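You operate a simulated robot arm through the tools that you are given. There is no shell and no other tool. Be economical: measure what you need, move in short steps, check, and stop when the job is done.

You are at the controls of a simulated two-armed robot. One attempt, no reset.

JOB
Screw the cap back on the yellow bottle. Then put the orange scent capsule on the top of the black box away on the worktop beside the steam station. Then put the tall beaker in the sink. Then open the linen cupboard door. Keep to this order. Set down upright: orange scent capsule, tall beaker.

It is judged by the outcome, as a careful person would: the job done as asked, and still so three seconds after it is handed in. It fails if anything else is knocked over, pushed out of place, dropped, spilled or broken. Lids that push on must go on centred and level and be pressed home; caps that screw on are set level and turned clockwise until they are tight.

ROBOT AND FRAMES
Two 7-joint arms with two-finger parallel grippers on one trunk, on a base that drives. Base frame: it is fixed to the floor where the robot stands at the start and does not move with it; the origin is under the middle of the robot, x ahead of it, y to its left, z up; the surface under the hand at the start is at about z = 0.9. Readings come in m, degrees, newtons and seconds.
The left shoulder is at the start at [0.071, 0.156, 1.405], the right one opposite. Places, roughly: linen cupboard door [0.5, -1.4, 1.9]; orange scent capsule [-1.25, 0.75, 1]; sink [-0.6, 3.2, 0.7]; tall beaker (6x6x15 cm) [-0.8, 3.2, 0.9]; worktop beside the steam station (62x24 cm) [0.5, -1.46, 0.9]; yellow bottle [0.5, 0, 1]. Payload 3.91 kg a hand.
The tool frame of a hand sits at the grasp point between the pads (the TCP): z along the fingers, y along the line on which they close. The tips reach 0.03 m beyond it. Largest opening 0.11 m; finger width 0.02, thickness 0.01; the body of the gripper, 0.048 by 0.112 m, starts 0.055 m behind the TCP.
Orientation is that of the tool frame in the base frame, as [roll, pitch, yaw] about the fixed x, y, z axes, in that order (R = Rz(yaw) Ry(pitch) Rx(roll)). With the fingers straight down and closing along the base's y, the tool's x points along the base's -x, its y along +y and its z along -z.

CONTROLS
- The arms move only by the tool apply_moves. It takes "left_deltas", "right_deltas" or both (then of equal length, played together; a hand with none holds still); each is a list that holds one entry, the list of rows, each a list of 7 numbers: the turn, a rotation vector about the tool's x, y, z in degrees, then the shift along the tool's x, y, z in m, then the closure, from 0 (fully open) to 1 (shut). In form: [[[wx, wy, wz, tx, ty, tz, fingers], ...]]. A call has 1 to 20 rows; each row shifts and turns the commanded pose from where the row before left it, along the tool's axes as they then stand. A row lasts 0.2 s, in which the tool goes at most 0.05 m and 8.6 degrees; a call with a longer step from one row to the next is refused whole, and so is a gripper value outside its range. A pose out of reach is approached as far as the arm can. The call stops where the force on the tool passes 40 N (or 10 N more than at its start, if that is more) or the arm is blocked; 0.2 s more then pass. The fingers move at their own pace (about 0.108 m/s each) and stop on an object; they squeeze with about 24 N. The grip force told is the motor's: it shows also when the fingers shut on nothing. Time passes only in rows, and 0.2 s behind the last, so rows that do not move let the fingers close. It gives the time, the measured TCP pose, the force on the tool (base axes), the opening and the grip force at its end, in the units of the frame above (readings bear some noise), with the torque about the TCP (base axes, N m) and any sound that the robot's microphone picked up.
- Cameras (640 x 400 px; columns grow to the right, rows downward): "scene" is now at [0.1216, 0.0497, 1.6315]; the picture's right is [0.57, -0.82, -0.00], its down [-0.49, -0.34, -0.81] and it looks along [0.66, 0.46, -0.59] (base axes); focal length 214 px, centre (320, 200). "left" rides on the left gripper at [0.072, -0.017, -0.103] in its tool frame; the picture's right is [0.23, 0.97, 0.00], its down [-0.76, 0.18, -0.62] and it looks along [-0.61, 0.14, 0.78] (tool axes); focal length 222 px, centre (320, 200). "right" rides on the right gripper at [0.072, 0.017, -0.103] in its tool frame; the picture's right is [-0.23, 0.97, 0.00], its down [-0.76, -0.18, -0.62] and it looks along [-0.61, -0.14, 0.78] (tool axes); focal length 222 px, centre (320, 200). There is no depth. A picture from a camera that has moved, and an enlarged one, comes with that camera's place and axes in the base frame and with its lens.
- camera(camera): a new picture of that camera. It takes no simulated time.
- raise_lower(by): slides the trunk up (or, below 0, down) by that many m; the arms and the scene camera ride with it, the base frame stays. It gives what a move gives, with no picture.
- base_move(legs): drives the robot by 1 to 6 legs, each [ahead, left, turn to the left] in m, m and degrees, along the robot's own axes; the way and the turn of a leg run together, so that a leg with both is an arc; at most 1.5 m and 180 degrees a leg. The arms and the cameras ride along, it lands a little off, and it stops where it bumps. It gives what a move gives.
- head_to(pan, tilt): turns the head with the scene camera to pan (to the left, within 86 degrees either way) and tilt (down, from -29 to 69), counted from straight ahead of the robot. It gives what a move gives.
- enlarge(camera, box): a new picture of the part [left, top, right, bottom] of that camera's present view, enlarged. It takes no simulated time.
- finish_job(): hands the job in; it is judged then, once.

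Go step by step. Nothing tells you exact positions but the pictures and the camera data: compare them with the known pose of the tool, close in by small moves and look again before you grip or let go. The budget is 165 turns and 130 pictures, counting those below and the enlarged ones. Unless the task says otherwise, let go and move clear before handing in.

The tools are called after ">>>" as name(argument=value, ...) on one line, values as JSON. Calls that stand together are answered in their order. apply_moves: Moves the arms, as the interface text tells. Its arguments: {"type":"object","properties":{"left_deltas":{"type":"array","items":{"type":"array","items":{"type":"array","items":{"type":"number"}}}},"right_deltas":{"type":"array","items":{"type":"array","items":{"type":"array","items":{"type":"number"}}}}},"required":[]} The other tools are called the same way: raise_lower (by) slides the trunk up or down; base_move (legs) drives the base; head_to (pan, tilt) turns the head that bears the scene camera; camera (camera) takes a picture; enlarge (camera, box) takes an enlarged picture of a part of a camera's view; finish_job () hands the job in.

At the start:

```text
time_s: 0.0
left_tcp_pos: [0.7369, -0.0581, 1.5401]
left_tcp_rot: [-180.0, 0.0, -179.9]
left_wrist_force: [0.7, -0.1, 0.4]
left_wrist_torque: [0.03, 0.01, 0.02]
left_finger_gap: 0.1102
left_gripper_force: 0.0
right_tcp_pos: [0.6153, -0.6413, 0.9986]
right_tcp_rot: [-179.9, 0.1, -180.0]
right_wrist_force: [0.2, -0.2, -0.3]
right_wrist_torque: [-0.04, 0.01, 0.01]
right_finger_gap: 0.1099
right_gripper_force: 0.1
trunk travel left (down, up): [-0.85, 0.09]
robot x, y, heading: [0.0005, 0.0022, -0.3]
head pan, tilt: [34.6, 36.2]
```

scene: 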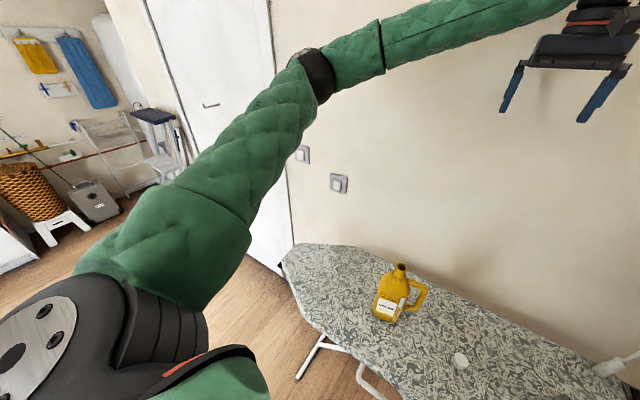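
right: 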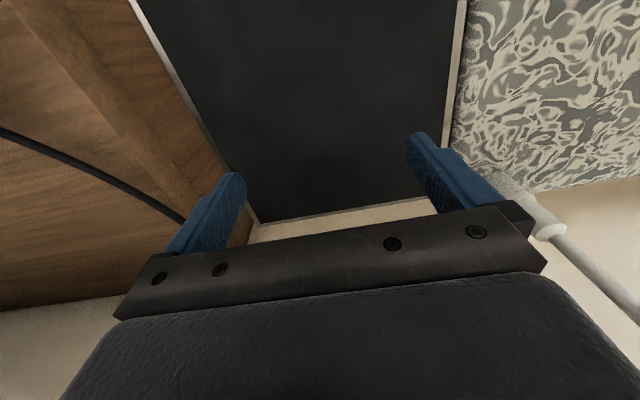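
left: 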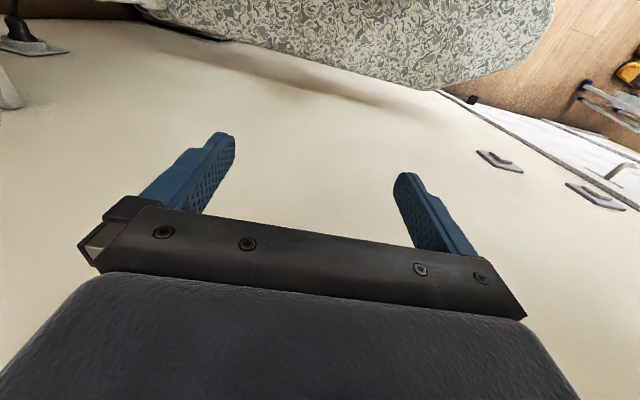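

I see the yellow bottle on the ironing board, with a small white cap lying to its right. I'll turn the head for a better look at both.

>>> head_to(pan=0, tilt=50)

>>> camera(camera="scene")

```text
time_s: 1.0
left_tcp_pos: [0.7365, -0.059, 1.5394]
left_tcp_rot: [180.0, 0.1, -180.0]
left_wrist_force: [-0.4, 1.0, 0.2]
left_wrist_torque: [0.0, -0.01, 0.02]
left_finger_gap: 0.1101
left_gripper_force: 0.0
right_tcp_pos: [0.6165, -0.6406, 0.9991]
right_tcp_rot: [-180.0, 0.1, -180.0]
right_wrist_force: [0.1, 0.0, -0.6]
right_wrist_torque: [0.05, -0.02, 0.02]
right_finger_gap: 0.1102
right_gripper_force: 0.1
trunk travel left (down, up): [-0.85, 0.09]
robot x, y, heading: [0.0003, -0.0008, -0.1]
head pan, tilt: [0.0, 50.0]
```

```text
126 pictures are left
camera scene: at [0.1266, 0.0002, 1.6116], right [0.0, -1.0, 0.0], down [-0.77, 0.0, -0.64], along [0.64, 0.0, -0.77], focal length 214 px, centre (320, 200)
```

scene: 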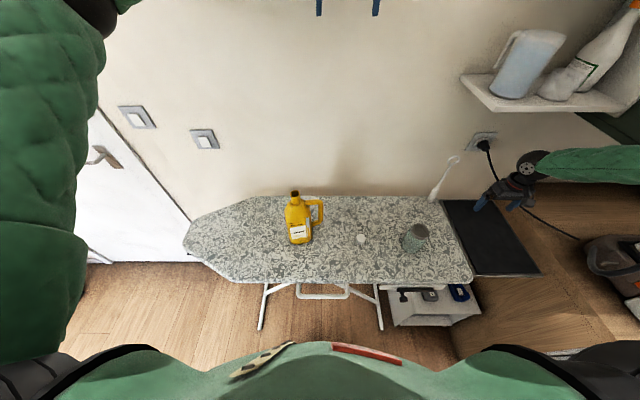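

The bottle, the white cap and a grey cup are on the board. I'll enlarge that part of the view.

>>> enlarge(camera="scene", box=[260, 180, 440, 292])

```text
3.56 times, centred on (350, 236) of scene
camera zoom: at [0.1266, 0.0002, 1.6116], right [0.0, -1.0, 0.0], down [-0.77, 0.0, -0.64], along [0.64, 0.0, -0.77], focal length 763 px, centre (213, 72)
```

zoom: 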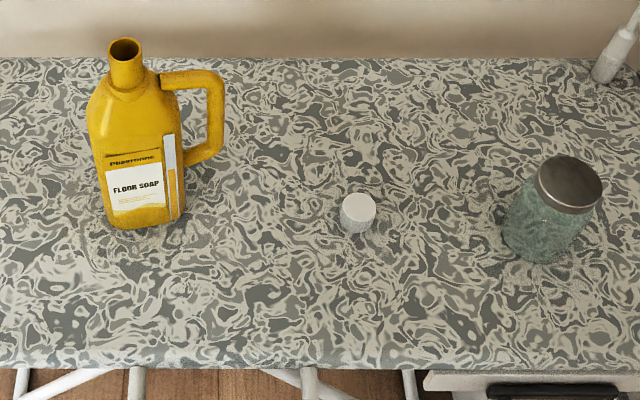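

The cap is at about (0.516, -0.147) and the bottle mouth at about (0.53, 0.07, 1.155). I'll raise the right hand and bring it over the cap.

>>> apply_moves(right_deltas=[[[0, 0, 0, 0, 0, -0.048, 0], [0, 0, 0, 0, 0, -0.048, 0], [0, 0, 0, 0, 0, -0.048, 0], [0, 0, 0, 0.009, 0.0449, 0, 0], [0, 0, 0, 0.009, 0.0449, 0, 0], [0, 0, 0, 0.009, 0.0449, 0, 0], [0, 0, 0, 0.009, 0.0449, 0, 0], [0, 0, 0, 0.009, 0.0449, 0, 0], [0, 0, 0, 0.009, 0.0449, 0, 0], [0, 0, 0, 0.009, 0.0449, 0, 0], [0, 0, 0, 0.009, 0.0449, 0, 0], [0, 0, 0, 0.009, 0.0449, 0, 0], [0, 0, 0, 0.009, 0.0449, 0, 0], [0, 0, 0, 0.009, 0.0449, 0, 0], [0, 0, 0, 0, 0, 0, 0]]])

>>> camera(camera="right")

```text
time_s: 4.2
left_tcp_pos: [0.7353, -0.0587, 1.5392]
left_tcp_rot: [-180.0, 0.1, -180.0]
left_wrist_force: [0.2, -0.2, 0.1]
left_wrist_torque: [-0.03, 0.01, 0.03]
left_finger_gap: 0.1099
left_gripper_force: 0.0
right_tcp_pos: [0.5159, -0.146, 1.1391]
right_tcp_rot: [179.9, -0.1, 180.0]
right_wrist_force: [-0.1, 0.0, -0.2]
right_wrist_torque: [-0.01, -0.04, -0.03]
right_finger_gap: 0.1103
right_gripper_force: 0.0
trunk travel left (down, up): [-0.85, 0.09]
robot x, y, heading: [-0.0021, 0.001, -0.1]
head pan, tilt: [0.0, 50.0]
```

```text
124 pictures are left
camera right: at [0.4439, -0.1292, 1.2417], right [0.23, 0.97, 0.0], down [0.76, -0.18, 0.62], along [0.61, -0.14, -0.78], focal length 222 px, centre (320, 200)
```

right: 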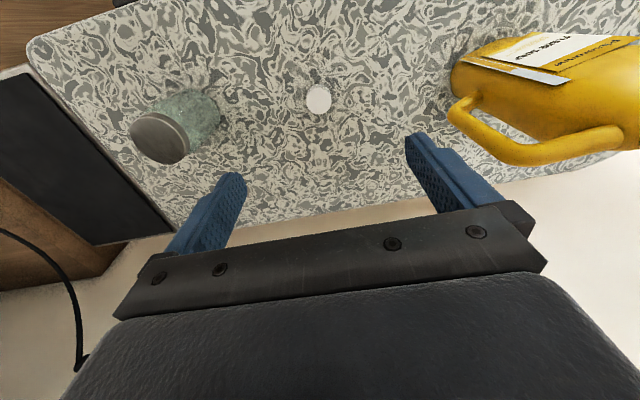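

The right hand is over the cap, which I now take to be at (0.523, -0.148). I'll descend to z = 1.0 and look again.

>>> apply_moves(right_deltas=[[[0, 0, 0, -0.007, -0.002, 0.04, 0], [0, 0, 0, 0, 0, 0.045, 0], [0, 0, 0, 0, 0, 0.045, 0], [0, 0, 0, 0, 0, 0.01, 0]]])

>>> camera(camera="right")

>>> enlarge(camera="scene", box=[260, 180, 440, 292])

```text
time_s: 5.2
left_tcp_pos: [0.7373, -0.0577, 1.539]
left_tcp_rot: [180.0, -0.1, -179.9]
left_wrist_force: [-0.2, 0.2, 0.6]
left_wrist_torque: [0.01, -0.04, 0.04]
left_finger_gap: 0.11
left_gripper_force: 0.0
right_tcp_pos: [0.5209, -0.1676, 1.0188]
right_tcp_rot: [179.8, 0.0, 180.0]
right_wrist_force: [-0.4, 0.0, 0.1]
right_wrist_torque: [0.02, -0.02, 0.02]
right_finger_gap: 0.1101
right_gripper_force: 0.1
right hand out of reach, approached as far as the arm can: row 3, 4
trunk travel left (down, up): [-0.85, 0.09]
robot x, y, heading: [0.004, -0.0029, 0.1]
head pan, tilt: [0.0, 50.0]
```

```text
123 pictures are left
camera right: at [0.4504, -0.1508, 1.1214], right [0.23, 0.97, 0.0], down [0.76, -0.18, 0.62], along [0.61, -0.14, -0.78], focal length 222 px, centre (320, 200)
```

right: 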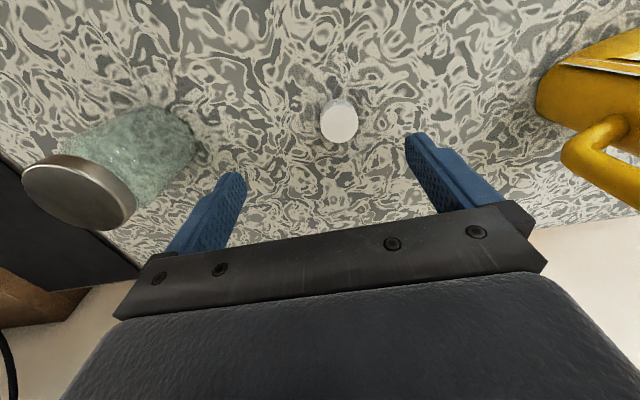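

```text
3.56 times, centred on (350, 236) of scene
camera zoom: at [0.1266, 0.0006, 1.6116], right [0.0, -1.0, 0.0], down [-0.77, 0.0, -0.64], along [0.64, 0.0, -0.77], focal length 763 px, centre (213, 72)
```

zoom: 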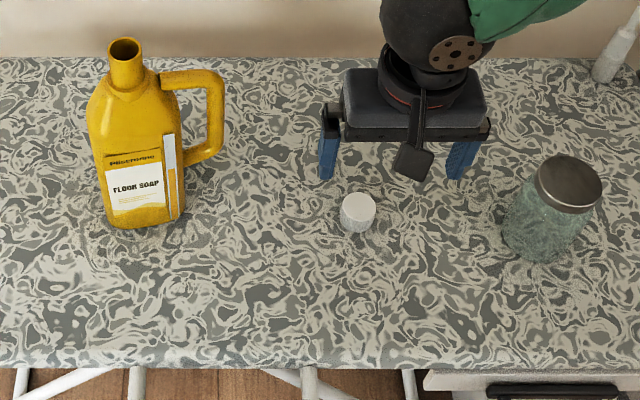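

The right arm ran out of reach so near the midline, so I'll shift the base to the left. First I'll raise the hand and move it right, so it doesn't sweep over the bottle.

>>> apply_moves(right_deltas=[[[0, 0, 0, 0, 0, -0.045, 0], [0, 0, 0, 0, 0, -0.045, 0], [0, 0, 0, 0, 0, -0.045, 0], [0, 0, 0, 0, 0, -0.045, 0], [0, 0, 0, 0, -0.045, 0, 0], [0, 0, 0, 0, -0.045, 0, 0], [0, 0, 0, 0, -0.045, 0, 0], [0, 0, 0, 0, -0.045, 0, 0], [0, 0, 0, 0, -0.045, 0, 0]]])

>>> base_move(legs=[[-0.03, 0.24, 0]])

>>> camera(camera="right")

>>> camera(camera="scene")

```text
time_s: 7.2
left_tcp_pos: [0.7354, -0.0605, 1.54]
left_tcp_rot: [179.9, -0.1, -180.0]
left_wrist_force: [0.1, 0.4, 1.0]
left_wrist_torque: [0.02, 0.0, -0.02]
left_finger_gap: 0.1102
left_gripper_force: 0.0
right_tcp_pos: [0.5228, -0.3946, 1.1989]
right_tcp_rot: [179.7, 0.1, -180.0]
right_wrist_force: [-0.7, -0.5, -0.1]
right_wrist_torque: [-0.01, 0.01, 0.02]
right_finger_gap: 0.1101
right_gripper_force: 0.1
trunk travel left (down, up): [-0.85, 0.09]
robot x, y, heading: [-0.0041, -0.0031, -0.1]
head pan, tilt: [0.0, 50.0]
```

```text
time_s: 9.0
left_tcp_pos: [0.7062, 0.1832, 1.5392]
left_tcp_rot: [179.9, 0.0, -179.8]
left_wrist_force: [0.7, 0.1, 0.1]
left_wrist_torque: [0.03, 0.01, 0.01]
left_finger_gap: 0.1101
left_gripper_force: 0.1
right_tcp_pos: [0.4951, -0.1506, 1.1983]
right_tcp_rot: [179.9, -0.1, -179.7]
right_wrist_force: [0.4, -0.6, 0.2]
right_wrist_torque: [0.01, -0.01, 0.01]
right_finger_gap: 0.1099
right_gripper_force: 0.0
trunk travel left (down, up): [-0.85, 0.09]
robot x, y, heading: [-0.0283, 0.2388, 0.1]
head pan, tilt: [0.0, 50.0]
```

```text
121 pictures are left
camera right: at [0.4222, -0.1344, 1.3016], right [0.22, 0.97, 0.0], down [0.76, -0.17, 0.62], along [0.61, -0.14, -0.78], focal length 222 px, centre (320, 200)
```

right: 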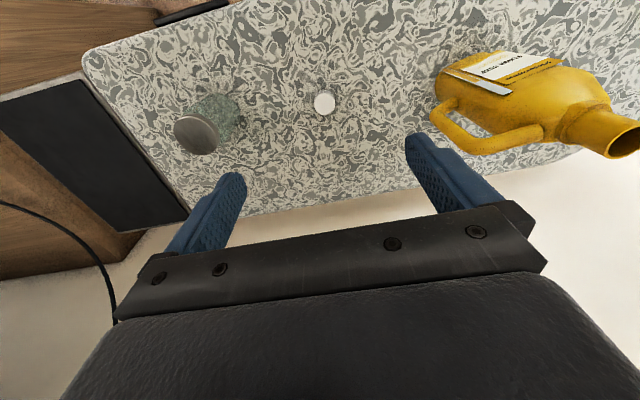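

```text
120 pictures are left
camera scene: at [0.0954, 0.2392, 1.6115], right [0.0, -1.0, 0.0], down [-0.77, 0.0, -0.64], along [0.64, 0.0, -0.77], focal length 214 px, centre (320, 200)
```

scene: 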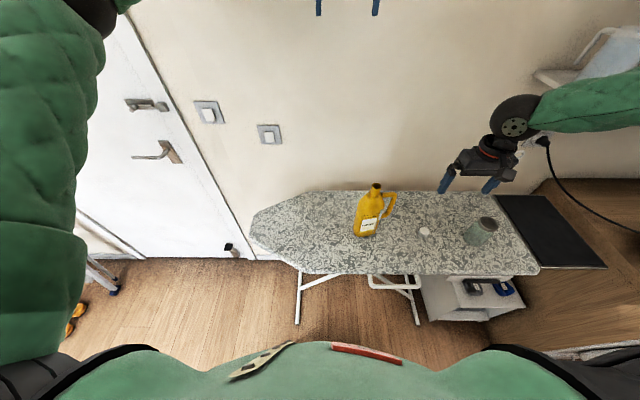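

The cap is at about (0.521, -0.15). I'll descend to z = 1.0 over it and pre-rotate the wrist counterclockwise by 86°, to leave room for screwing.

>>> apply_moves(right_deltas=[[[0, 0, 0, -0.013, 0, 0.04, 0], [0, 0, 0, -0.013, 0, 0.04, 0], [0, 0, 0, 0, 0, 0.04, 0], [0, 0, 0, 0, 0, 0.04, 0], [0, 0, 0, 0, 0, 0.038, 0], [0, 0, -8.6, 0, 0, 0, 0], [0, 0, -8.6, 0, 0, 0, 0], [0, 0, -8.6, 0, 0, 0, 0], [0, 0, -8.6, 0, 0, 0, 0], [0, 0, -8.6, 0, 0, 0, 0], [0, 0, -8.6, 0, 0, 0, 0], [0, 0, -8.6, 0, 0, 0, 0], [0, 0, -8.6, 0, 0, 0, 0], [0, 0, -8.6, 0, 0, 0, 0], [0, 0, -8.6, 0, 0, 0, 0], [0, 0, 0, 0, 0, 0, 0]]])

>>> camera(camera="right")

>>> enlarge(camera="scene", box=[340, 170, 520, 282])

```text
time_s: 12.4
left_tcp_pos: [0.7071, 0.1848, 1.5394]
left_tcp_rot: [-180.0, 0.0, -179.7]
left_wrist_force: [-0.6, 0.1, 0.7]
left_wrist_torque: [-0.03, 0.0, 0.0]
left_finger_gap: 0.11
left_gripper_force: 0.1
right_tcp_pos: [0.5205, -0.1495, 0.9997]
right_tcp_rot: [-180.0, -0.1, -93.6]
right_wrist_force: [-0.6, 0.2, -0.6]
right_wrist_torque: [-0.01, 0.01, 0.01]
right_finger_gap: 0.1102
right_gripper_force: 0.1
trunk travel left (down, up): [-0.85, 0.09]
robot x, y, heading: [-0.0296, 0.2403, 0.6]
head pan, tilt: [0.0, 50.0]
```

```text
119 pictures are left
camera right: at [0.4992, -0.2209, 1.1035], right [-0.96, 0.29, 0.0], down [0.23, 0.75, 0.62], along [0.18, 0.6, -0.78], focal length 222 px, centre (320, 200)
```

right: 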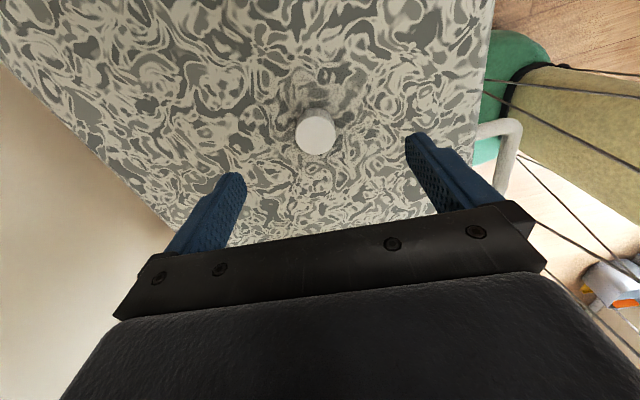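

```text
3.56 times, centred on (430, 226) of scene
camera zoom: at [0.0956, 0.2403, 1.6116], right [0.0, -1.0, 0.0], down [-0.77, 0.0, -0.64], along [0.64, 0.0, -0.77], focal length 763 px, centre (-71, 108)
```

zoom: 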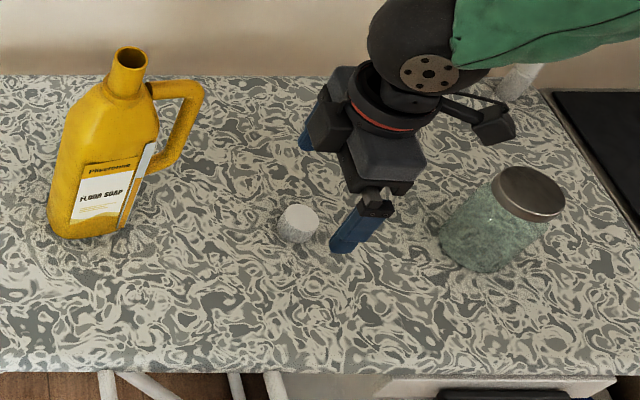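

I can see the cap centred at about (0.524, -0.150). I'll descend around it and close the fingers.

>>> apply_moves(right_deltas=[[[0, 0, 0, 0.001, -0.004, 0.02, 0], [0, 0, 0, 0, 0, 0.02, 0.2], [0, 0, 0, 0, 0, 0.012, 0.4], [0, 0, 0, 0, 0, 0.009, 0.4], [0, 0, 0, 0, 0, 0, 0.6], [0, 0, 0, 0, 0, 0, 0.75], [0, 0, 0, 0, 0, 0, 1], [0, 0, 0, 0, 0, 0, 1], [0, 0, 0, 0, 0, 0, 1]]])

>>> camera(camera="right")

>>> enlarge(camera="scene", box=[340, 170, 520, 282])

```text
time_s: 14.4
left_tcp_pos: [0.706, 0.1847, 1.5387]
left_tcp_rot: [180.0, 0.0, -179.8]
left_wrist_force: [0.1, 0.7, -0.3]
left_wrist_torque: [0.0, 0.01, 0.03]
left_finger_gap: 0.1101
left_gripper_force: 0.0
right_tcp_pos: [0.5236, -0.1516, 0.939]
right_tcp_rot: [180.0, 0.0, -93.6]
right_wrist_force: [-0.3, 0.5, 0.0]
right_wrist_torque: [-0.01, 0.0, -0.03]
right_finger_gap: 0.0331
right_gripper_force: 24.8
trunk travel left (down, up): [-0.85, 0.09]
robot x, y, heading: [-0.035, 0.2388, 0.0]
head pan, tilt: [0.0, 50.0]
```

```text
117 pictures are left
camera right: at [0.5024, -0.2225, 1.0431], right [-0.96, 0.29, 0.0], down [0.23, 0.75, 0.62], along [0.18, 0.6, -0.78], focal length 222 px, centre (320, 200)
```

right: 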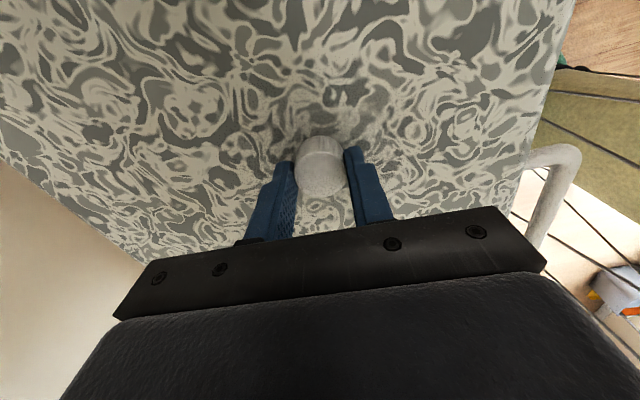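

```text
3.56 times, centred on (430, 226) of scene
camera zoom: at [0.0955, 0.2406, 1.6116], right [0.0, -1.0, 0.0], down [-0.77, 0.0, -0.64], along [0.64, 0.0, -0.77], focal length 763 px, centre (-71, 108)
```

zoom: 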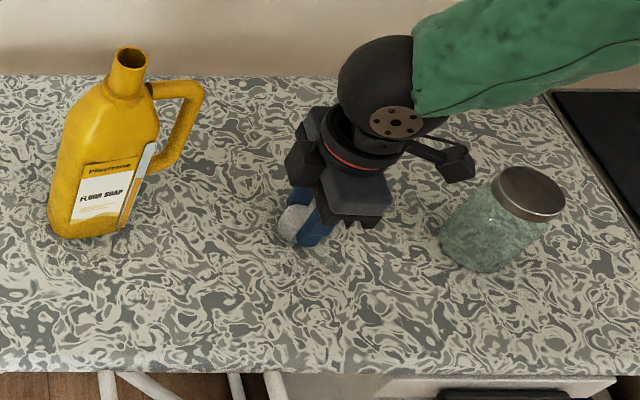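

The cap is gripped, with a gap of 33 mm. I'll lift it, and bring the left hand round to hold the bottle body from its left side.

>>> apply_moves(right_deltas=[[[0, 0, 0, 0, 0, -0.04, 1], [0, 0, 0, 0, 0, -0.04, 1], [0, 0, 0, 0, 0, -0.04, 1], [0, 0, 0, 0, 0, -0.04, 1], [0, 0, 0, 0, 0, -0.04, 1], [0, 0, 0, 0, 0, -0.04, 1], [0, 0, 0, 0, 0, -0.04, 1], [0, 0, 0, 0, 0, 0, 1], [0, 0, 0, 0, 0, 0, 1], [0, 0, 0, 0, 0, 0, 1], [0, 0, 0, 0, 0, 0, 1], [0, 0, 0, 0, 0, 0, 1], [0, 0, 0, 0, 0, 0, 1], [0, 0, 0, 0, 0, 0, 1], [0, 0, 0, 0, 0, 0, 1], [0, 0, 0, 0, 0, 0, 1], [0, 0, 0, 0, 0, 0, 1], [0, 0, 0, 0, 0, 0, 1], [0, 0, 0, 0, 0, 0, 1]]], left_deltas=[[[0, 0, 0, 0.02, 0.03, 0.03, 0], [0, 0, 0, 0.02, 0.03, 0.03, 0], [0, 0, 0, 0.02, 0.03, 0.03, 0], [0, 0, 0, 0.02, 0.03, 0.03, 0], [0, 0, 0, 0.02, 0.03, 0.03, 0], [0, 0, 0, 0.02, 0.03, 0.03, 0], [0, 0, 0, 0.02, 0.03, 0.03, 0], [0, 0, 0, 0.02, 0.02, 0.03, 0], [8.2, 0, 0, 0, 0, 0, 0], [8.2, 0, 0, 0, 0, 0, 0], [8.2, 0, 0, 0, 0, 0, 0], [8.2, 0, 0, 0, 0, 0, 0], [8.2, 0, 0, 0, 0, 0, 0], [8.2, 0, 0, 0, 0, 0, 0], [8.2, 0, 0, 0, 0, 0, 0], [8.2, 0, 0, 0, 0, 0, 0], [8.2, 0, 0, 0, 0, 0, 0], [8.2, 0, 0, 0, 0, 0, 0], [8, 0, 0, 0, 0, 0, 0]]])

>>> apply_moves(left_deltas=[[[0, 0, -8.2, 0, 0, 0, 0], [0, 0, -8.2, 0, 0, 0, 0], [0, 0, -8.2, 0, 0, 0, 0], [0, 0, -8.2, 0, 0, 0, 0], [0, 0, -8.2, 0, 0, 0, 0], [0, 0, -8.2, 0, 0, 0, 0], [0, 0, -8.2, 0, 0, 0, 0], [0, 0, -8.2, 0, 0, 0, 0], [0, 0, -8.2, 0, 0, 0, 0], [0, 0, -8.2, 0, 0, 0, 0], [0, 0, -8, 0, 0, 0, 0], [0, 0, 0, 0, 0, 0, 0]]])

>>> camera(camera="left")

>>> camera(camera="scene")

```text
time_s: 18.4
left_tcp_pos: [0.546, 0.4141, 1.3002]
left_tcp_rot: [-90.0, 0.0, -179.7]
left_wrist_force: [-0.8, 0.1, -0.3]
left_wrist_torque: [0.04, -0.02, 0.0]
left_finger_gap: 0.1103
left_gripper_force: 0.0
right_tcp_pos: [0.5213, -0.1508, 1.221]
right_tcp_rot: [-179.9, 0.0, -93.7]
right_wrist_force: [0.2, -0.1, -0.2]
right_wrist_torque: [0.03, 0.0, 0.01]
right_finger_gap: 0.0328
right_gripper_force: 23.6
trunk travel left (down, up): [-0.85, 0.09]
robot x, y, heading: [-0.0297, 0.2389, 0.2]
head pan, tilt: [0.0, 50.0]
```

```text
time_s: 21.0
left_tcp_pos: [0.545, 0.4146, 1.2979]
left_tcp_rot: [94.6, -89.9, -4.4]
left_wrist_force: [0.5, -0.2, -0.3]
left_wrist_torque: [-0.02, 0.02, 0.01]
left_finger_gap: 0.11
left_gripper_force: 0.1
right_tcp_pos: [0.5221, -0.1498, 1.2206]
right_tcp_rot: [-180.0, 0.0, -93.6]
right_wrist_force: [0.3, 0.5, -0.3]
right_wrist_torque: [0.01, -0.02, -0.04]
right_finger_gap: 0.0331
right_gripper_force: 23.8
trunk travel left (down, up): [-0.85, 0.09]
robot x, y, heading: [-0.0331, 0.2403, 0.3]
head pan, tilt: [0.0, 50.0]
```

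```text
115 pictures are left
camera left: at [0.5606, 0.5182, 1.3702], right [-0.97, 0.0, 0.23], down [-0.18, 0.62, -0.76], along [-0.14, -0.78, -0.61], focal length 222 px, centre (320, 200)
```

left: 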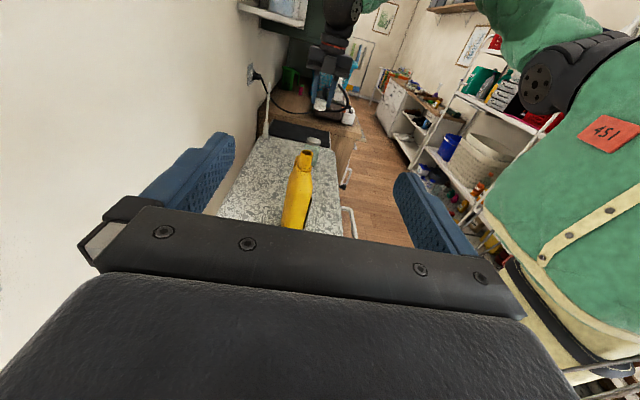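

```text
114 pictures are left
camera scene: at [0.0953, 0.2407, 1.6116], right [0.0, -1.0, 0.0], down [-0.77, 0.0, -0.64], along [0.64, 0.0, -0.77], focal length 214 px, centre (320, 200)
```

scene: 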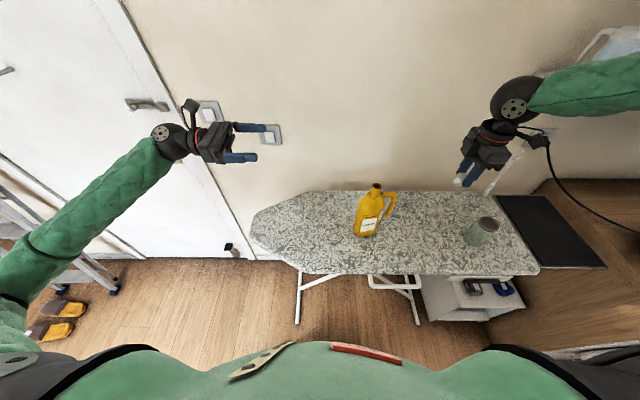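

The bottle mouth is at about (0.539, 0.075, 1.145) and the body centre at x of about 0.536. I'll lower the left hand to bottle mid-height and approach.

>>> apply_moves(left_deltas=[[[0, 0, 0, -0.045, 0.008, 0, 0], [0, 0, 0, -0.045, 0, 0, 0], [0, 0, 0, -0.045, 0, 0, 0], [0, 0, 0, -0.045, 0, 0, 0], [0, 0, 0, -0.045, 0, 0, 0], [0, 0, 0, -0.045, 0, 0, 0], [0, 0, 0, -0.035, 0, 0, 0], [0, 0, 0, 0, 0, 0.045, 0], [0, 0, 0, 0, 0, 0.045, 0], [0, 0, 0, 0, 0, 0.045, 0], [0, 0, 0, 0, 0, 0.045, 0], [0, 0, 0, 0, 0, 0.03, 0], [0, 0, 0, 0, 0, 0, 0]]])

>>> camera(camera="left")

>>> enlarge(camera="scene", box=[270, 160, 450, 272])

```text
time_s: 23.8
left_tcp_pos: [0.5366, 0.2018, 0.9931]
left_tcp_rot: [134.3, -90.0, -44.1]
left_wrist_force: [-0.1, -0.1, -0.5]
left_wrist_torque: [0.0, -0.01, -0.01]
left_finger_gap: 0.11
left_gripper_force: 0.1
right_tcp_pos: [0.5214, -0.1499, 1.22]
right_tcp_rot: [179.9, -0.1, -93.8]
right_wrist_force: [0.1, 0.5, -0.5]
right_wrist_torque: [0.0, 0.02, 0.0]
right_finger_gap: 0.0329
right_gripper_force: 24.0
trunk travel left (down, up): [-0.85, 0.09]
robot x, y, heading: [-0.0306, 0.2391, 0.4]
head pan, tilt: [0.0, 50.0]
```

```text
113 pictures are left
camera left: at [0.5518, 0.3053, 1.0656], right [-0.97, 0.0, 0.23], down [-0.18, 0.62, -0.76], along [-0.14, -0.78, -0.61], focal length 222 px, centre (320, 200)
```

left: 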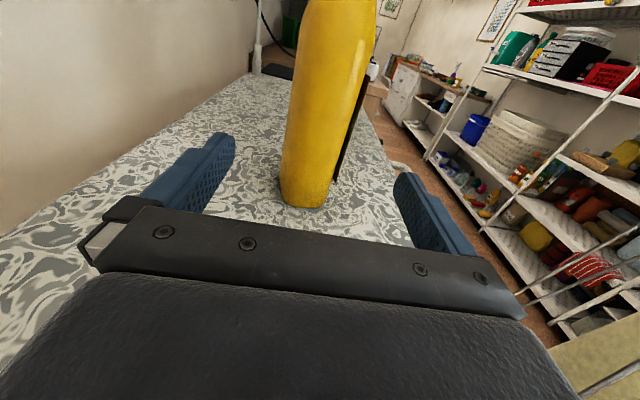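

```text
3.56 times, centred on (360, 216) of scene
camera zoom: at [0.095, 0.2412, 1.6116], right [0.0, -1.0, 0.0], down [-0.77, 0.0, -0.64], along [0.64, 0.0, -0.77], focal length 763 px, centre (178, 143)
```

zoom: 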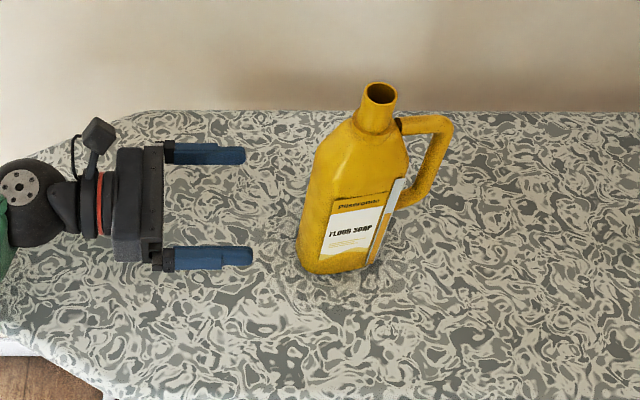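

The bottle stands centred between the left fingers. I'll advance and close gently on its body.

>>> apply_moves(left_deltas=[[[0, 0, 0, 0, 0, 0.04, 0], [0, 0, 0, 0, 0, 0.04, 0], [0, 0, 0, 0, 0, 0.034, 0], [0, 0, 0, 0, 0, 0, 0], [0, 0, 0, 0, 0, 0, 0.2], [0, 0, 0, 0, 0, 0, 0.35], [0, 0, 0, 0, 0, 0, 0.42], [0, 0, 0, 0, 0, 0, 0.48], [0, 0, 0, 0, 0, 0, 0.54], [0, 0, 0, 0, 0, 0, 0.6], [0, 0, 0, 0, 0, 0, 0.8], [0, 0, 0, 0, 0, 0, 1], [0, 0, 0, 0, 0, 0, 1]]])

>>> enlarge(camera="scene", box=[270, 160, 450, 272])

>>> camera(camera="left")

```text
time_s: 26.6
left_tcp_pos: [0.5394, 0.0905, 0.9928]
left_tcp_rot: [139.4, -89.9, -49.3]
left_wrist_force: [1.9, -1.4, 1.7]
left_wrist_torque: [-0.06, 0.04, 0.04]
left_finger_gap: 0.0605
left_gripper_force: 24.1
right_tcp_pos: [0.5214, -0.1514, 1.2216]
right_tcp_rot: [-180.0, 0.0, -93.7]
right_wrist_force: [-0.1, 0.6, 0.4]
right_wrist_torque: [0.02, 0.01, -0.01]
right_finger_gap: 0.0329
right_gripper_force: 24.4
trunk travel left (down, up): [-0.85, 0.09]
robot x, y, heading: [-0.0313, 0.2431, 0.4]
head pan, tilt: [0.0, 50.0]
```

```text
3.56 times, centred on (360, 216) of scene
camera zoom: at [0.0954, 0.2403, 1.6116], right [0.0, -1.0, 0.0], down [-0.77, 0.0, -0.64], along [0.64, 0.0, -0.77], focal length 763 px, centre (178, 143)
```

zoom: 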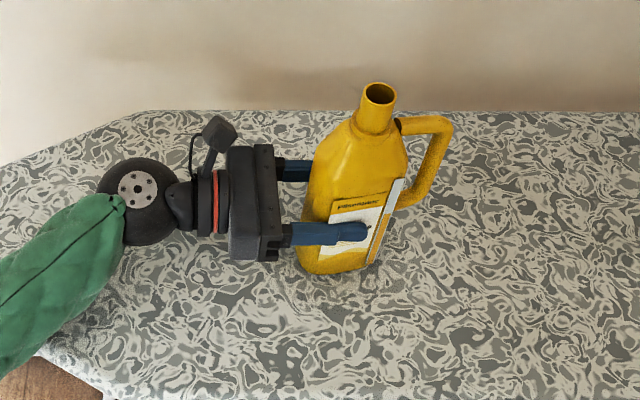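

```text
110 pictures are left
camera left: at [0.5547, 0.1932, 1.0653], right [-0.97, 0.0, 0.23], down [-0.18, 0.62, -0.76], along [-0.14, -0.78, -0.61], focal length 222 px, centre (320, 200)
```

left: 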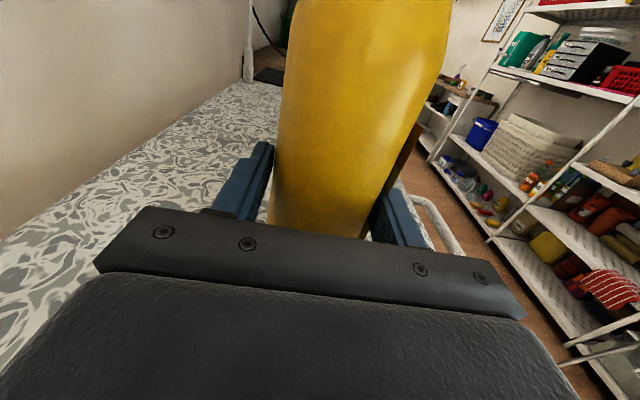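

The bottle is held and has not moved. The mouth centre is at about (0.539, 0.070, 1.143), so I'll carry the cap over it.

>>> apply_moves(right_deltas=[[[0, 0, 0, -0.045, -0.001, 0, 1], [0, 0, 0, -0.045, -0.001, 0, 1], [0, 0, 0, -0.045, -0.001, 0, 1], [0, 0, 0, -0.045, -0.001, 0, 1], [0, 0, 0, -0.042, 0, 0, 1], [0, 0, 0, 0, 0, 0, 1]]])

>>> enlarge(camera="scene", box=[300, 140, 444, 230])

>>> camera(camera="right")

>>> camera(camera="left")

```text
time_s: 28.0
left_tcp_pos: [0.5394, 0.0901, 0.9948]
left_tcp_rot: [-161.1, -90.0, -108.6]
left_wrist_force: [0.7, 2.6, 1.2]
left_wrist_torque: [0.0, 0.03, 0.04]
left_finger_gap: 0.0603
left_gripper_force: 24.2
right_tcp_pos: [0.5455, 0.0721, 1.2195]
right_tcp_rot: [180.0, 0.1, -93.8]
right_wrist_force: [-0.4, -0.3, 0.1]
right_wrist_torque: [0.0, -0.04, 0.0]
right_finger_gap: 0.033
right_gripper_force: 23.3
trunk travel left (down, up): [-0.85, 0.09]
robot x, y, heading: [-0.0307, 0.2398, 0.2]
head pan, tilt: [0.0, 50.0]
```

```text
4.44 times, centred on (372, 185) of scene
camera zoom: at [0.0945, 0.2394, 1.6116], right [0.0, -1.0, 0.0], down [-0.77, 0.0, -0.64], along [0.64, 0.0, -0.77], focal length 953 px, centre (89, 267)
```

zoom: 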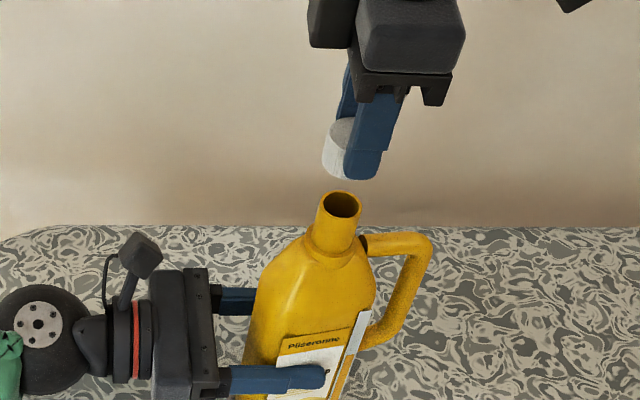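

```text
108 pictures are left
camera right: at [0.5248, 0.0002, 1.3232], right [-0.96, 0.29, 0.0], down [0.23, 0.75, 0.62], along [0.18, 0.6, -0.78], focal length 222 px, centre (320, 200)
```

right: 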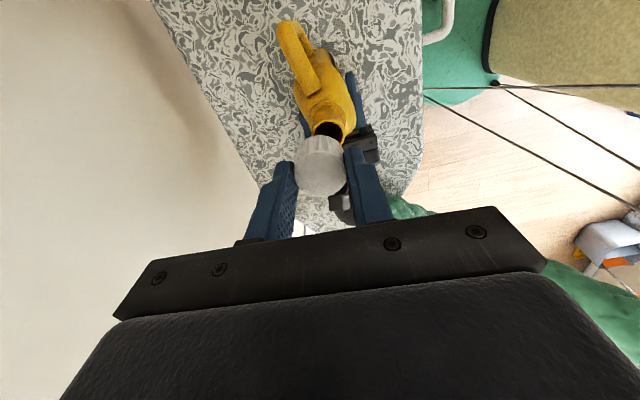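

```text
107 pictures are left
camera left: at [0.5545, 0.1932, 1.0654], right [-0.97, -0.01, 0.23], down [-0.18, 0.62, -0.76], along [-0.14, -0.78, -0.61], focal length 222 px, centre (320, 200)
```

left: 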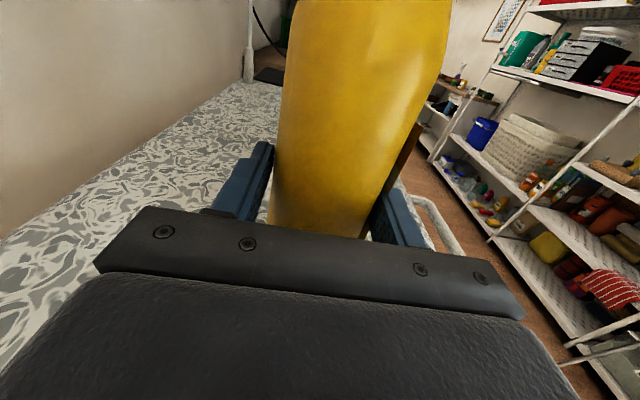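

The cap is level and nearly over the mouth. I'll correct by about 6 mm in x and 2 mm in y, lower a little and check.

>>> apply_moves(right_deltas=[[[0, 0, 0, 0.0022, 0.0062, 0.01, 1], [0, 0, 0, 0, 0, 0.01, 1], [0, 0, 0, 0, 0, 0.005, 1], [0, 0, 0, 0, 0, 0, 1]]])

>>> enlarge(camera="scene", box=[340, 150, 420, 200])

>>> enlarge(camera="right", box=[240, 80, 400, 180])

```text
time_s: 29.0
left_tcp_pos: [0.54, 0.0914, 0.9936]
left_tcp_rot: [122.7, -90.0, -32.4]
left_wrist_force: [0.3, 1.4, 2.2]
left_wrist_torque: [0.1, 0.11, 0.07]
left_finger_gap: 0.0606
left_gripper_force: 23.9
right_tcp_pos: [0.5377, 0.0686, 1.1957]
right_tcp_rot: [180.0, 0.1, -93.6]
right_wrist_force: [0.0, -0.2, -0.6]
right_wrist_torque: [0.0, 0.0, -0.02]
right_finger_gap: 0.0326
right_gripper_force: 24.3
trunk travel left (down, up): [-0.85, 0.09]
robot x, y, heading: [-0.034, 0.2439, 0.4]
head pan, tilt: [0.0, 50.0]
```

```text
8.00 times, centred on (380, 175) of scene
camera zoom: at [0.0953, 0.2408, 1.6116], right [0.0, -1.0, 0.0], down [-0.77, 0.0, -0.64], along [0.64, 0.0, -0.77], focal length 1716 px, centre (-160, 400)
```

zoom: 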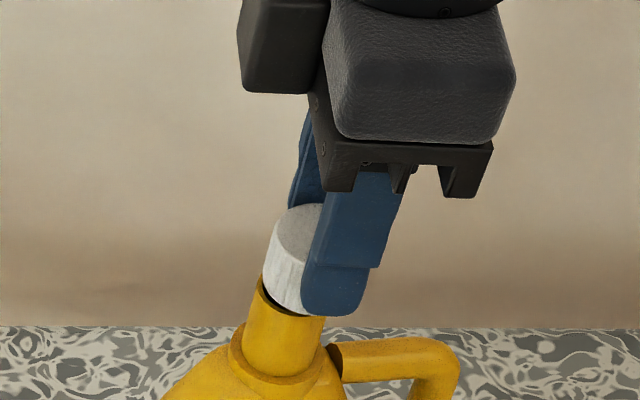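

```text
4.00 times, centred on (320, 130) of right
camera zoom: at [0.515, -0.0031, 1.2978], right [-0.96, 0.29, 0.0], down [0.23, 0.75, 0.62], along [0.18, 0.6, -0.78], focal length 888 px, centre (320, 480)
```

zoom: 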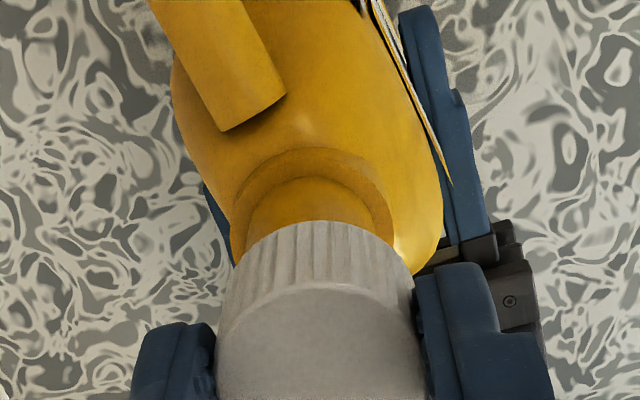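

The cap is about 3 mm short in y and 1 mm short in x. I'll correct that, lower it close to the rim and check again.

>>> apply_moves(right_deltas=[[[0, 0, 0, -0.003, -0.001, 0, 1], [0, 0, 0, 0, 0, 0.005, 1], [0, 0, 0, 0, 0, 0.004, 1], [0, 0, 0, 0, 0, 0, 1]]])

>>> enlarge(camera="scene", box=[340, 150, 420, 200])

>>> enlarge(camera="right", box=[240, 80, 400, 180])

```text
time_s: 30.0
left_tcp_pos: [0.5397, 0.0913, 0.9928]
left_tcp_rot: [-51.5, -89.9, 141.8]
left_wrist_force: [0.7, 1.5, 0.2]
left_wrist_torque: [0.05, -0.12, 0.02]
left_finger_gap: 0.0604
left_gripper_force: 24.1
right_tcp_pos: [0.5384, 0.0727, 1.1848]
right_tcp_rot: [-179.9, 0.0, -93.8]
right_wrist_force: [1.2, 0.1, 0.6]
right_wrist_torque: [-0.03, -0.06, 0.01]
right_finger_gap: 0.0323
right_gripper_force: 24.2
trunk travel left (down, up): [-0.85, 0.09]
robot x, y, heading: [-0.0263, 0.2469, 0.1]
head pan, tilt: [0.0, 50.0]
```

```text
8.00 times, centred on (380, 175) of scene
camera zoom: at [0.0954, 0.2409, 1.6116], right [0.0, -1.0, 0.0], down [-0.77, 0.0, -0.64], along [0.64, 0.0, -0.77], focal length 1716 px, centre (-160, 400)
```

zoom: 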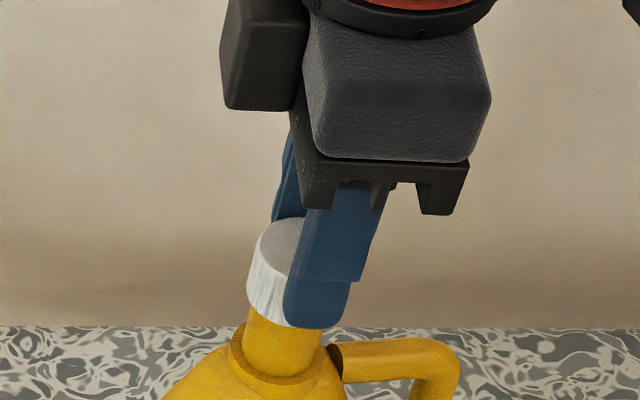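

```text
4.00 times, centred on (320, 130) of right
camera zoom: at [0.5171, 0.0008, 1.2886], right [-0.96, 0.29, 0.0], down [0.23, 0.75, 0.62], along [0.18, 0.6, -0.78], focal length 888 px, centre (320, 480)
```

zoom: 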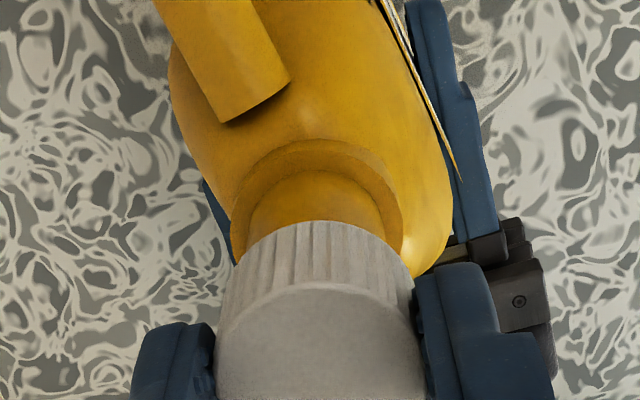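

The cap is centred on the neck in both views. I'll lower it slowly onto the thread and watch the force.

>>> apply_moves(right_deltas=[[[0, 0, 0, 0, 0, 0.002, 1], [0, 0, 0, 0, 0, 0.002, 1], [0, 0, 0, 0, 0, 0, 1]]])

```text
time_s: 30.8
left_tcp_pos: [0.5412, 0.0907, 0.9936]
left_tcp_rot: [-81.6, -90.0, 171.8]
left_wrist_force: [0.2, 1.0, 0.9]
left_wrist_torque: [0.12, -0.11, 0.05]
left_finger_gap: 0.0604
left_gripper_force: 24.3
right_tcp_pos: [0.5395, 0.0712, 1.1822]
right_tcp_rot: [-180.0, 0.0, -93.7]
right_wrist_force: [0.4, -0.5, 0.5]
right_wrist_torque: [-0.01, -0.02, 0.0]
right_finger_gap: 0.0328
right_gripper_force: 24.6
trunk travel left (down, up): [-0.85, 0.09]
robot x, y, heading: [-0.0304, 0.2417, 0.4]
head pan, tilt: [0.0, 50.0]
```

>>> apply_moves(right_deltas=[[[0, 0, 0, 0, 0, 0.003, 1], [0, 0, 0, 0, 0, 0.003, 1], [0, 0, 0, 0, 0, 0, 1]]])

```text
time_s: 31.6
left_tcp_pos: [0.5381, 0.0896, 0.9932]
left_tcp_rot: [-77.6, -89.9, 168.0]
left_wrist_force: [1.1, 1.0, 2.1]
left_wrist_torque: [-0.03, 0.05, 0.02]
left_finger_gap: 0.0604
left_gripper_force: 24.0
right_tcp_pos: [0.5398, 0.072, 1.1759]
right_tcp_rot: [-180.0, 0.0, -93.7]
right_wrist_force: [0.5, 0.0, -0.3]
right_wrist_torque: [0.0, 0.03, 0.01]
right_finger_gap: 0.0328
right_gripper_force: 23.5
trunk travel left (down, up): [-0.85, 0.09]
robot x, y, heading: [-0.0292, 0.2397, 0.4]
head pan, tilt: [0.0, 50.0]
```

There is no contact yet, so I'll continue down.

>>> apply_moves(right_deltas=[[[0, 0, 0, 0, 0, 0.003, 1], [0, 0, 0, 0, 0, 0.003, 1], [0, 0, 0, 0, 0, 0, 1]]])

>>> enlarge(camera="scene", box=[340, 150, 420, 200])

```text
time_s: 32.4
left_tcp_pos: [0.5386, 0.0903, 0.9929]
left_tcp_rot: [-143.0, -90.0, -126.9]
left_wrist_force: [-6.7, 3.6, 0.7]
left_wrist_torque: [-0.24, -0.79, -0.17]
left_finger_gap: 0.0603
left_gripper_force: 24.2
right_tcp_pos: [0.5394, 0.0714, 1.1695]
right_tcp_rot: [180.0, 0.0, -93.8]
right_wrist_force: [7.5, -2.0, -1.6]
right_wrist_torque: [-0.05, -0.3, -0.04]
right_finger_gap: 0.0324
right_gripper_force: 24.1
trunk travel left (down, up): [-0.85, 0.09]
robot x, y, heading: [-0.0357, 0.2413, 0.4]
head pan, tilt: [0.0, 50.0]
```

```text
8.00 times, centred on (380, 175) of scene
camera zoom: at [0.0953, 0.2408, 1.6116], right [0.0, -1.0, 0.0], down [-0.77, 0.0, -0.64], along [0.64, 0.0, -0.77], focal length 1716 px, centre (-160, 400)
```

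zoom: 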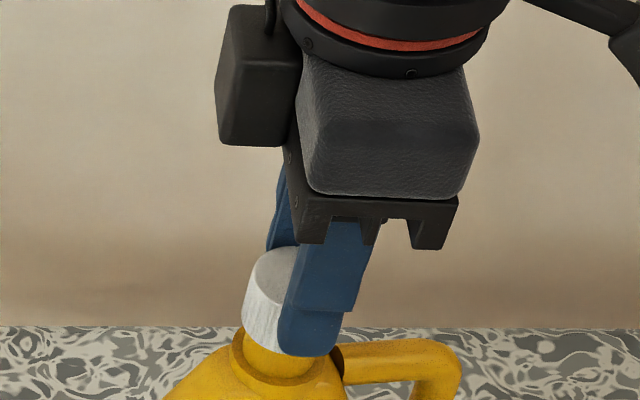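

The cap is over the neck, with a sideways load of about 7 N along +x. I'll ease that by a millimetre and begin to turn clockwise.

>>> apply_moves(right_deltas=[[[0, 0, 0, 0.0003, -0.001, 0, 1], [0, 0, 8, 0, 0, 0.0002, 1], [0, 0, 8, 0, 0, 0.0002, 1], [0, 0, 8, 0, 0, 0.0002, 1], [0, 0, 8, 0, 0, 0.0002, 1], [0, 0, 0, 0, 0, 0, 1]]])

```text
time_s: 33.8
left_tcp_pos: [0.5394, 0.0902, 0.9946]
left_tcp_rot: [137.1, -89.9, -46.9]
left_wrist_force: [-4.7, 5.8, 0.9]
left_wrist_torque: [-0.31, 0.1, 0.04]
left_finger_gap: 0.0582
left_gripper_force: 24.1
right_tcp_pos: [0.5385, 0.0703, 1.1694]
right_tcp_rot: [180.0, 0.1, -125.8]
right_wrist_force: [3.2, -4.3, 2.4]
right_wrist_torque: [-0.18, -0.03, 0.0]
right_finger_gap: 0.0328
right_gripper_force: 24.7
trunk travel left (down, up): [-0.85, 0.09]
robot x, y, heading: [-0.0356, 0.2436, 0.3]
head pan, tilt: [0.0, 50.0]
```

>>> apply_moves(right_deltas=[[[0, 0, 8, 0, 0, 0.0003, 1], [0, 0, 8, 0, 0, 0.0003, 1], [0, 0, 8, 0, 0, 0.0003, 1], [0, 0, 8, 0, 0, 0.0003, 1], [0, 0, 8, 0, 0, 0.0003, 1], [0, 0, 0, 0, 0, 0, 1]]])

>>> enlarge(camera="scene", box=[310, 150, 438, 230])

>>> camera(camera="right")

```text
time_s: 35.2
left_tcp_pos: [0.5395, 0.0908, 0.9938]
left_tcp_rot: [95.5, -89.9, -5.1]
left_wrist_force: [0.9, 2.1, -0.6]
left_wrist_torque: [0.33, 0.43, 0.11]
left_finger_gap: 0.0579
left_gripper_force: 24.2
right_tcp_pos: [0.5383, 0.0713, 1.1686]
right_tcp_rot: [179.9, 0.0, -165.8]
right_wrist_force: [-3.1, -1.7, 0.7]
right_wrist_torque: [-0.05, 0.17, 0.0]
right_finger_gap: 0.0326
right_gripper_force: 23.7
trunk travel left (down, up): [-0.85, 0.09]
robot x, y, heading: [-0.0294, 0.2439, 0.3]
head pan, tilt: [0.0, 50.0]
```

```text
5.00 times, centred on (374, 190) of scene
camera zoom: at [0.0952, 0.2408, 1.6116], right [0.0, -1.0, 0.0], down [-0.77, 0.0, -0.64], along [0.64, 0.0, -0.77], focal length 1072 px, centre (50, 250)
```

zoom: 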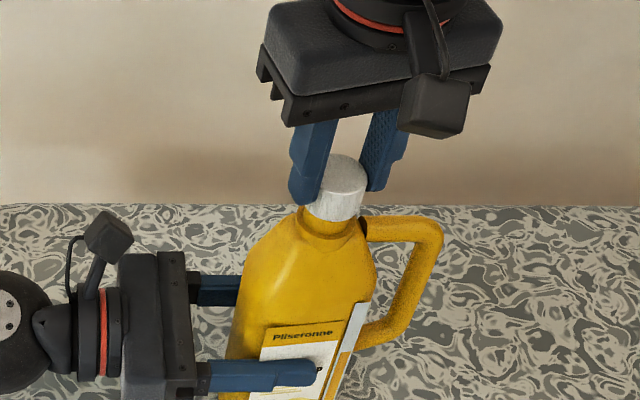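

```text
100 pictures are left
camera right: at [0.4647, 0.0697, 1.2724], right [-0.02, 1.0, 0.0], down [0.78, 0.01, 0.62], along [0.62, 0.01, -0.78], focal length 222 px, centre (320, 200)
```

right: 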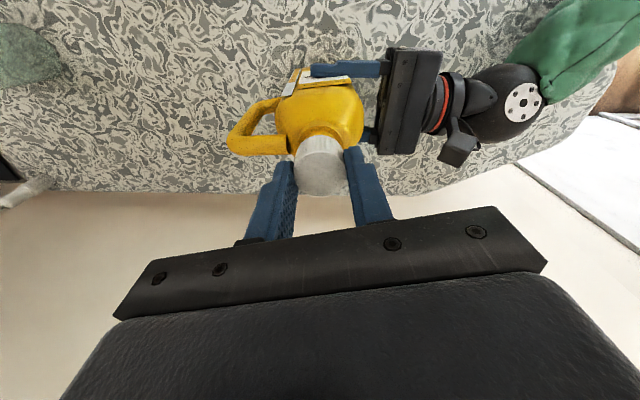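

The cap is seated level on the neck. I'll keep turning clockwise until the torque rises.

>>> apply_moves(right_deltas=[[[0, 0, 8.4, 0, 0, 0.0004, 1], [0, 0, 8.4, 0, 0, 0.0004, 1], [0, 0, 8.4, 0, 0, 0.0004, 1], [0, 0, 8.4, 0, 0, 0.0004, 1], [0, 0, 8.4, 0, 0, 0.0004, 1], [0, 0, 8.4, 0, 0, 0.0004, 1], [0, 0, 8.4, 0, 0, 0.0004, 1], [0, 0, 8.4, 0, 0, 0.0004, 1], [0, 0, 0, 0, 0, 0, 1]]])

```text
time_s: 37.2
left_tcp_pos: [0.5394, 0.0903, 0.9937]
left_tcp_rot: [-53.5, -90.0, 143.6]
left_wrist_force: [4.9, -12.6, -4.2]
left_wrist_torque: [0.39, -0.34, 0.37]
left_finger_gap: 0.0571
left_gripper_force: 24.0
right_tcp_pos: [0.5374, 0.07, 1.1653]
right_tcp_rot: [179.9, 0.0, 127.0]
right_wrist_force: [0.9, 9.0, 27.0]
right_wrist_torque: [0.33, -0.07, 0.0]
right_finger_gap: 0.0323
right_gripper_force: 24.1
trunk travel left (down, up): [-0.85, 0.09]
robot x, y, heading: [-0.0339, 0.2393, 0.3]
head pan, tilt: [0.0, 50.0]
```

There is now 27 N axially but no torque yet. I'll turn on without pressing any further down.

>>> apply_moves(right_deltas=[[[0, 0, 8.4, 0, 0, -0.0004, 1], [0, 0, 8.4, 0, 0, 0, 1], [0, 0, 8.4, 0, 0, 0, 1], [0, 0, 8.4, 0, 0, 0, 1], [0, 0, 8.4, 0, 0, 0, 1], [0, 0, 8.4, 0, 0, 0, 1], [0, 0, 0, 0, 0, 0, 1]]])

>>> enlarge(camera="scene", box=[310, 150, 438, 230])

```text
time_s: 38.8
left_tcp_pos: [0.5388, 0.0917, 0.9947]
left_tcp_rot: [-16.5, -90.0, 106.8]
left_wrist_force: [4.9, -1.2, 22.9]
left_wrist_torque: [-0.73, 0.52, 0.27]
left_finger_gap: 0.0574
left_gripper_force: 24.7
right_tcp_pos: [0.5511, 0.0522, 1.174]
right_tcp_rot: [-179.2, -0.1, 77.0]
right_wrist_force: [-5.8, 0.5, -28.0]
right_wrist_torque: [0.02, 0.32, 0.02]
right_finger_gap: 0.0329
right_gripper_force: 24.5
right hand out of reach, approached as far as the arm can: row 6
trunk travel left (down, up): [-0.85, 0.09]
robot x, y, heading: [-0.0333, 0.2407, 0.3]
head pan, tilt: [0.0, 50.0]
```

```text
5.00 times, centred on (374, 190) of scene
camera zoom: at [0.0956, 0.241, 1.6114], right [0.0, -1.0, 0.0], down [-0.77, 0.0, -0.64], along [0.64, 0.0, -0.77], focal length 1072 px, centre (50, 250)
```

zoom: 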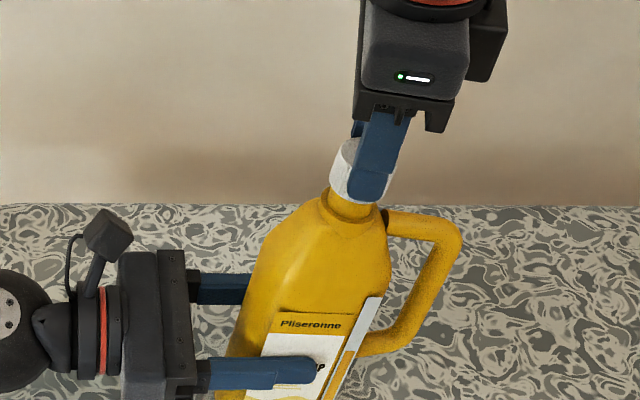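

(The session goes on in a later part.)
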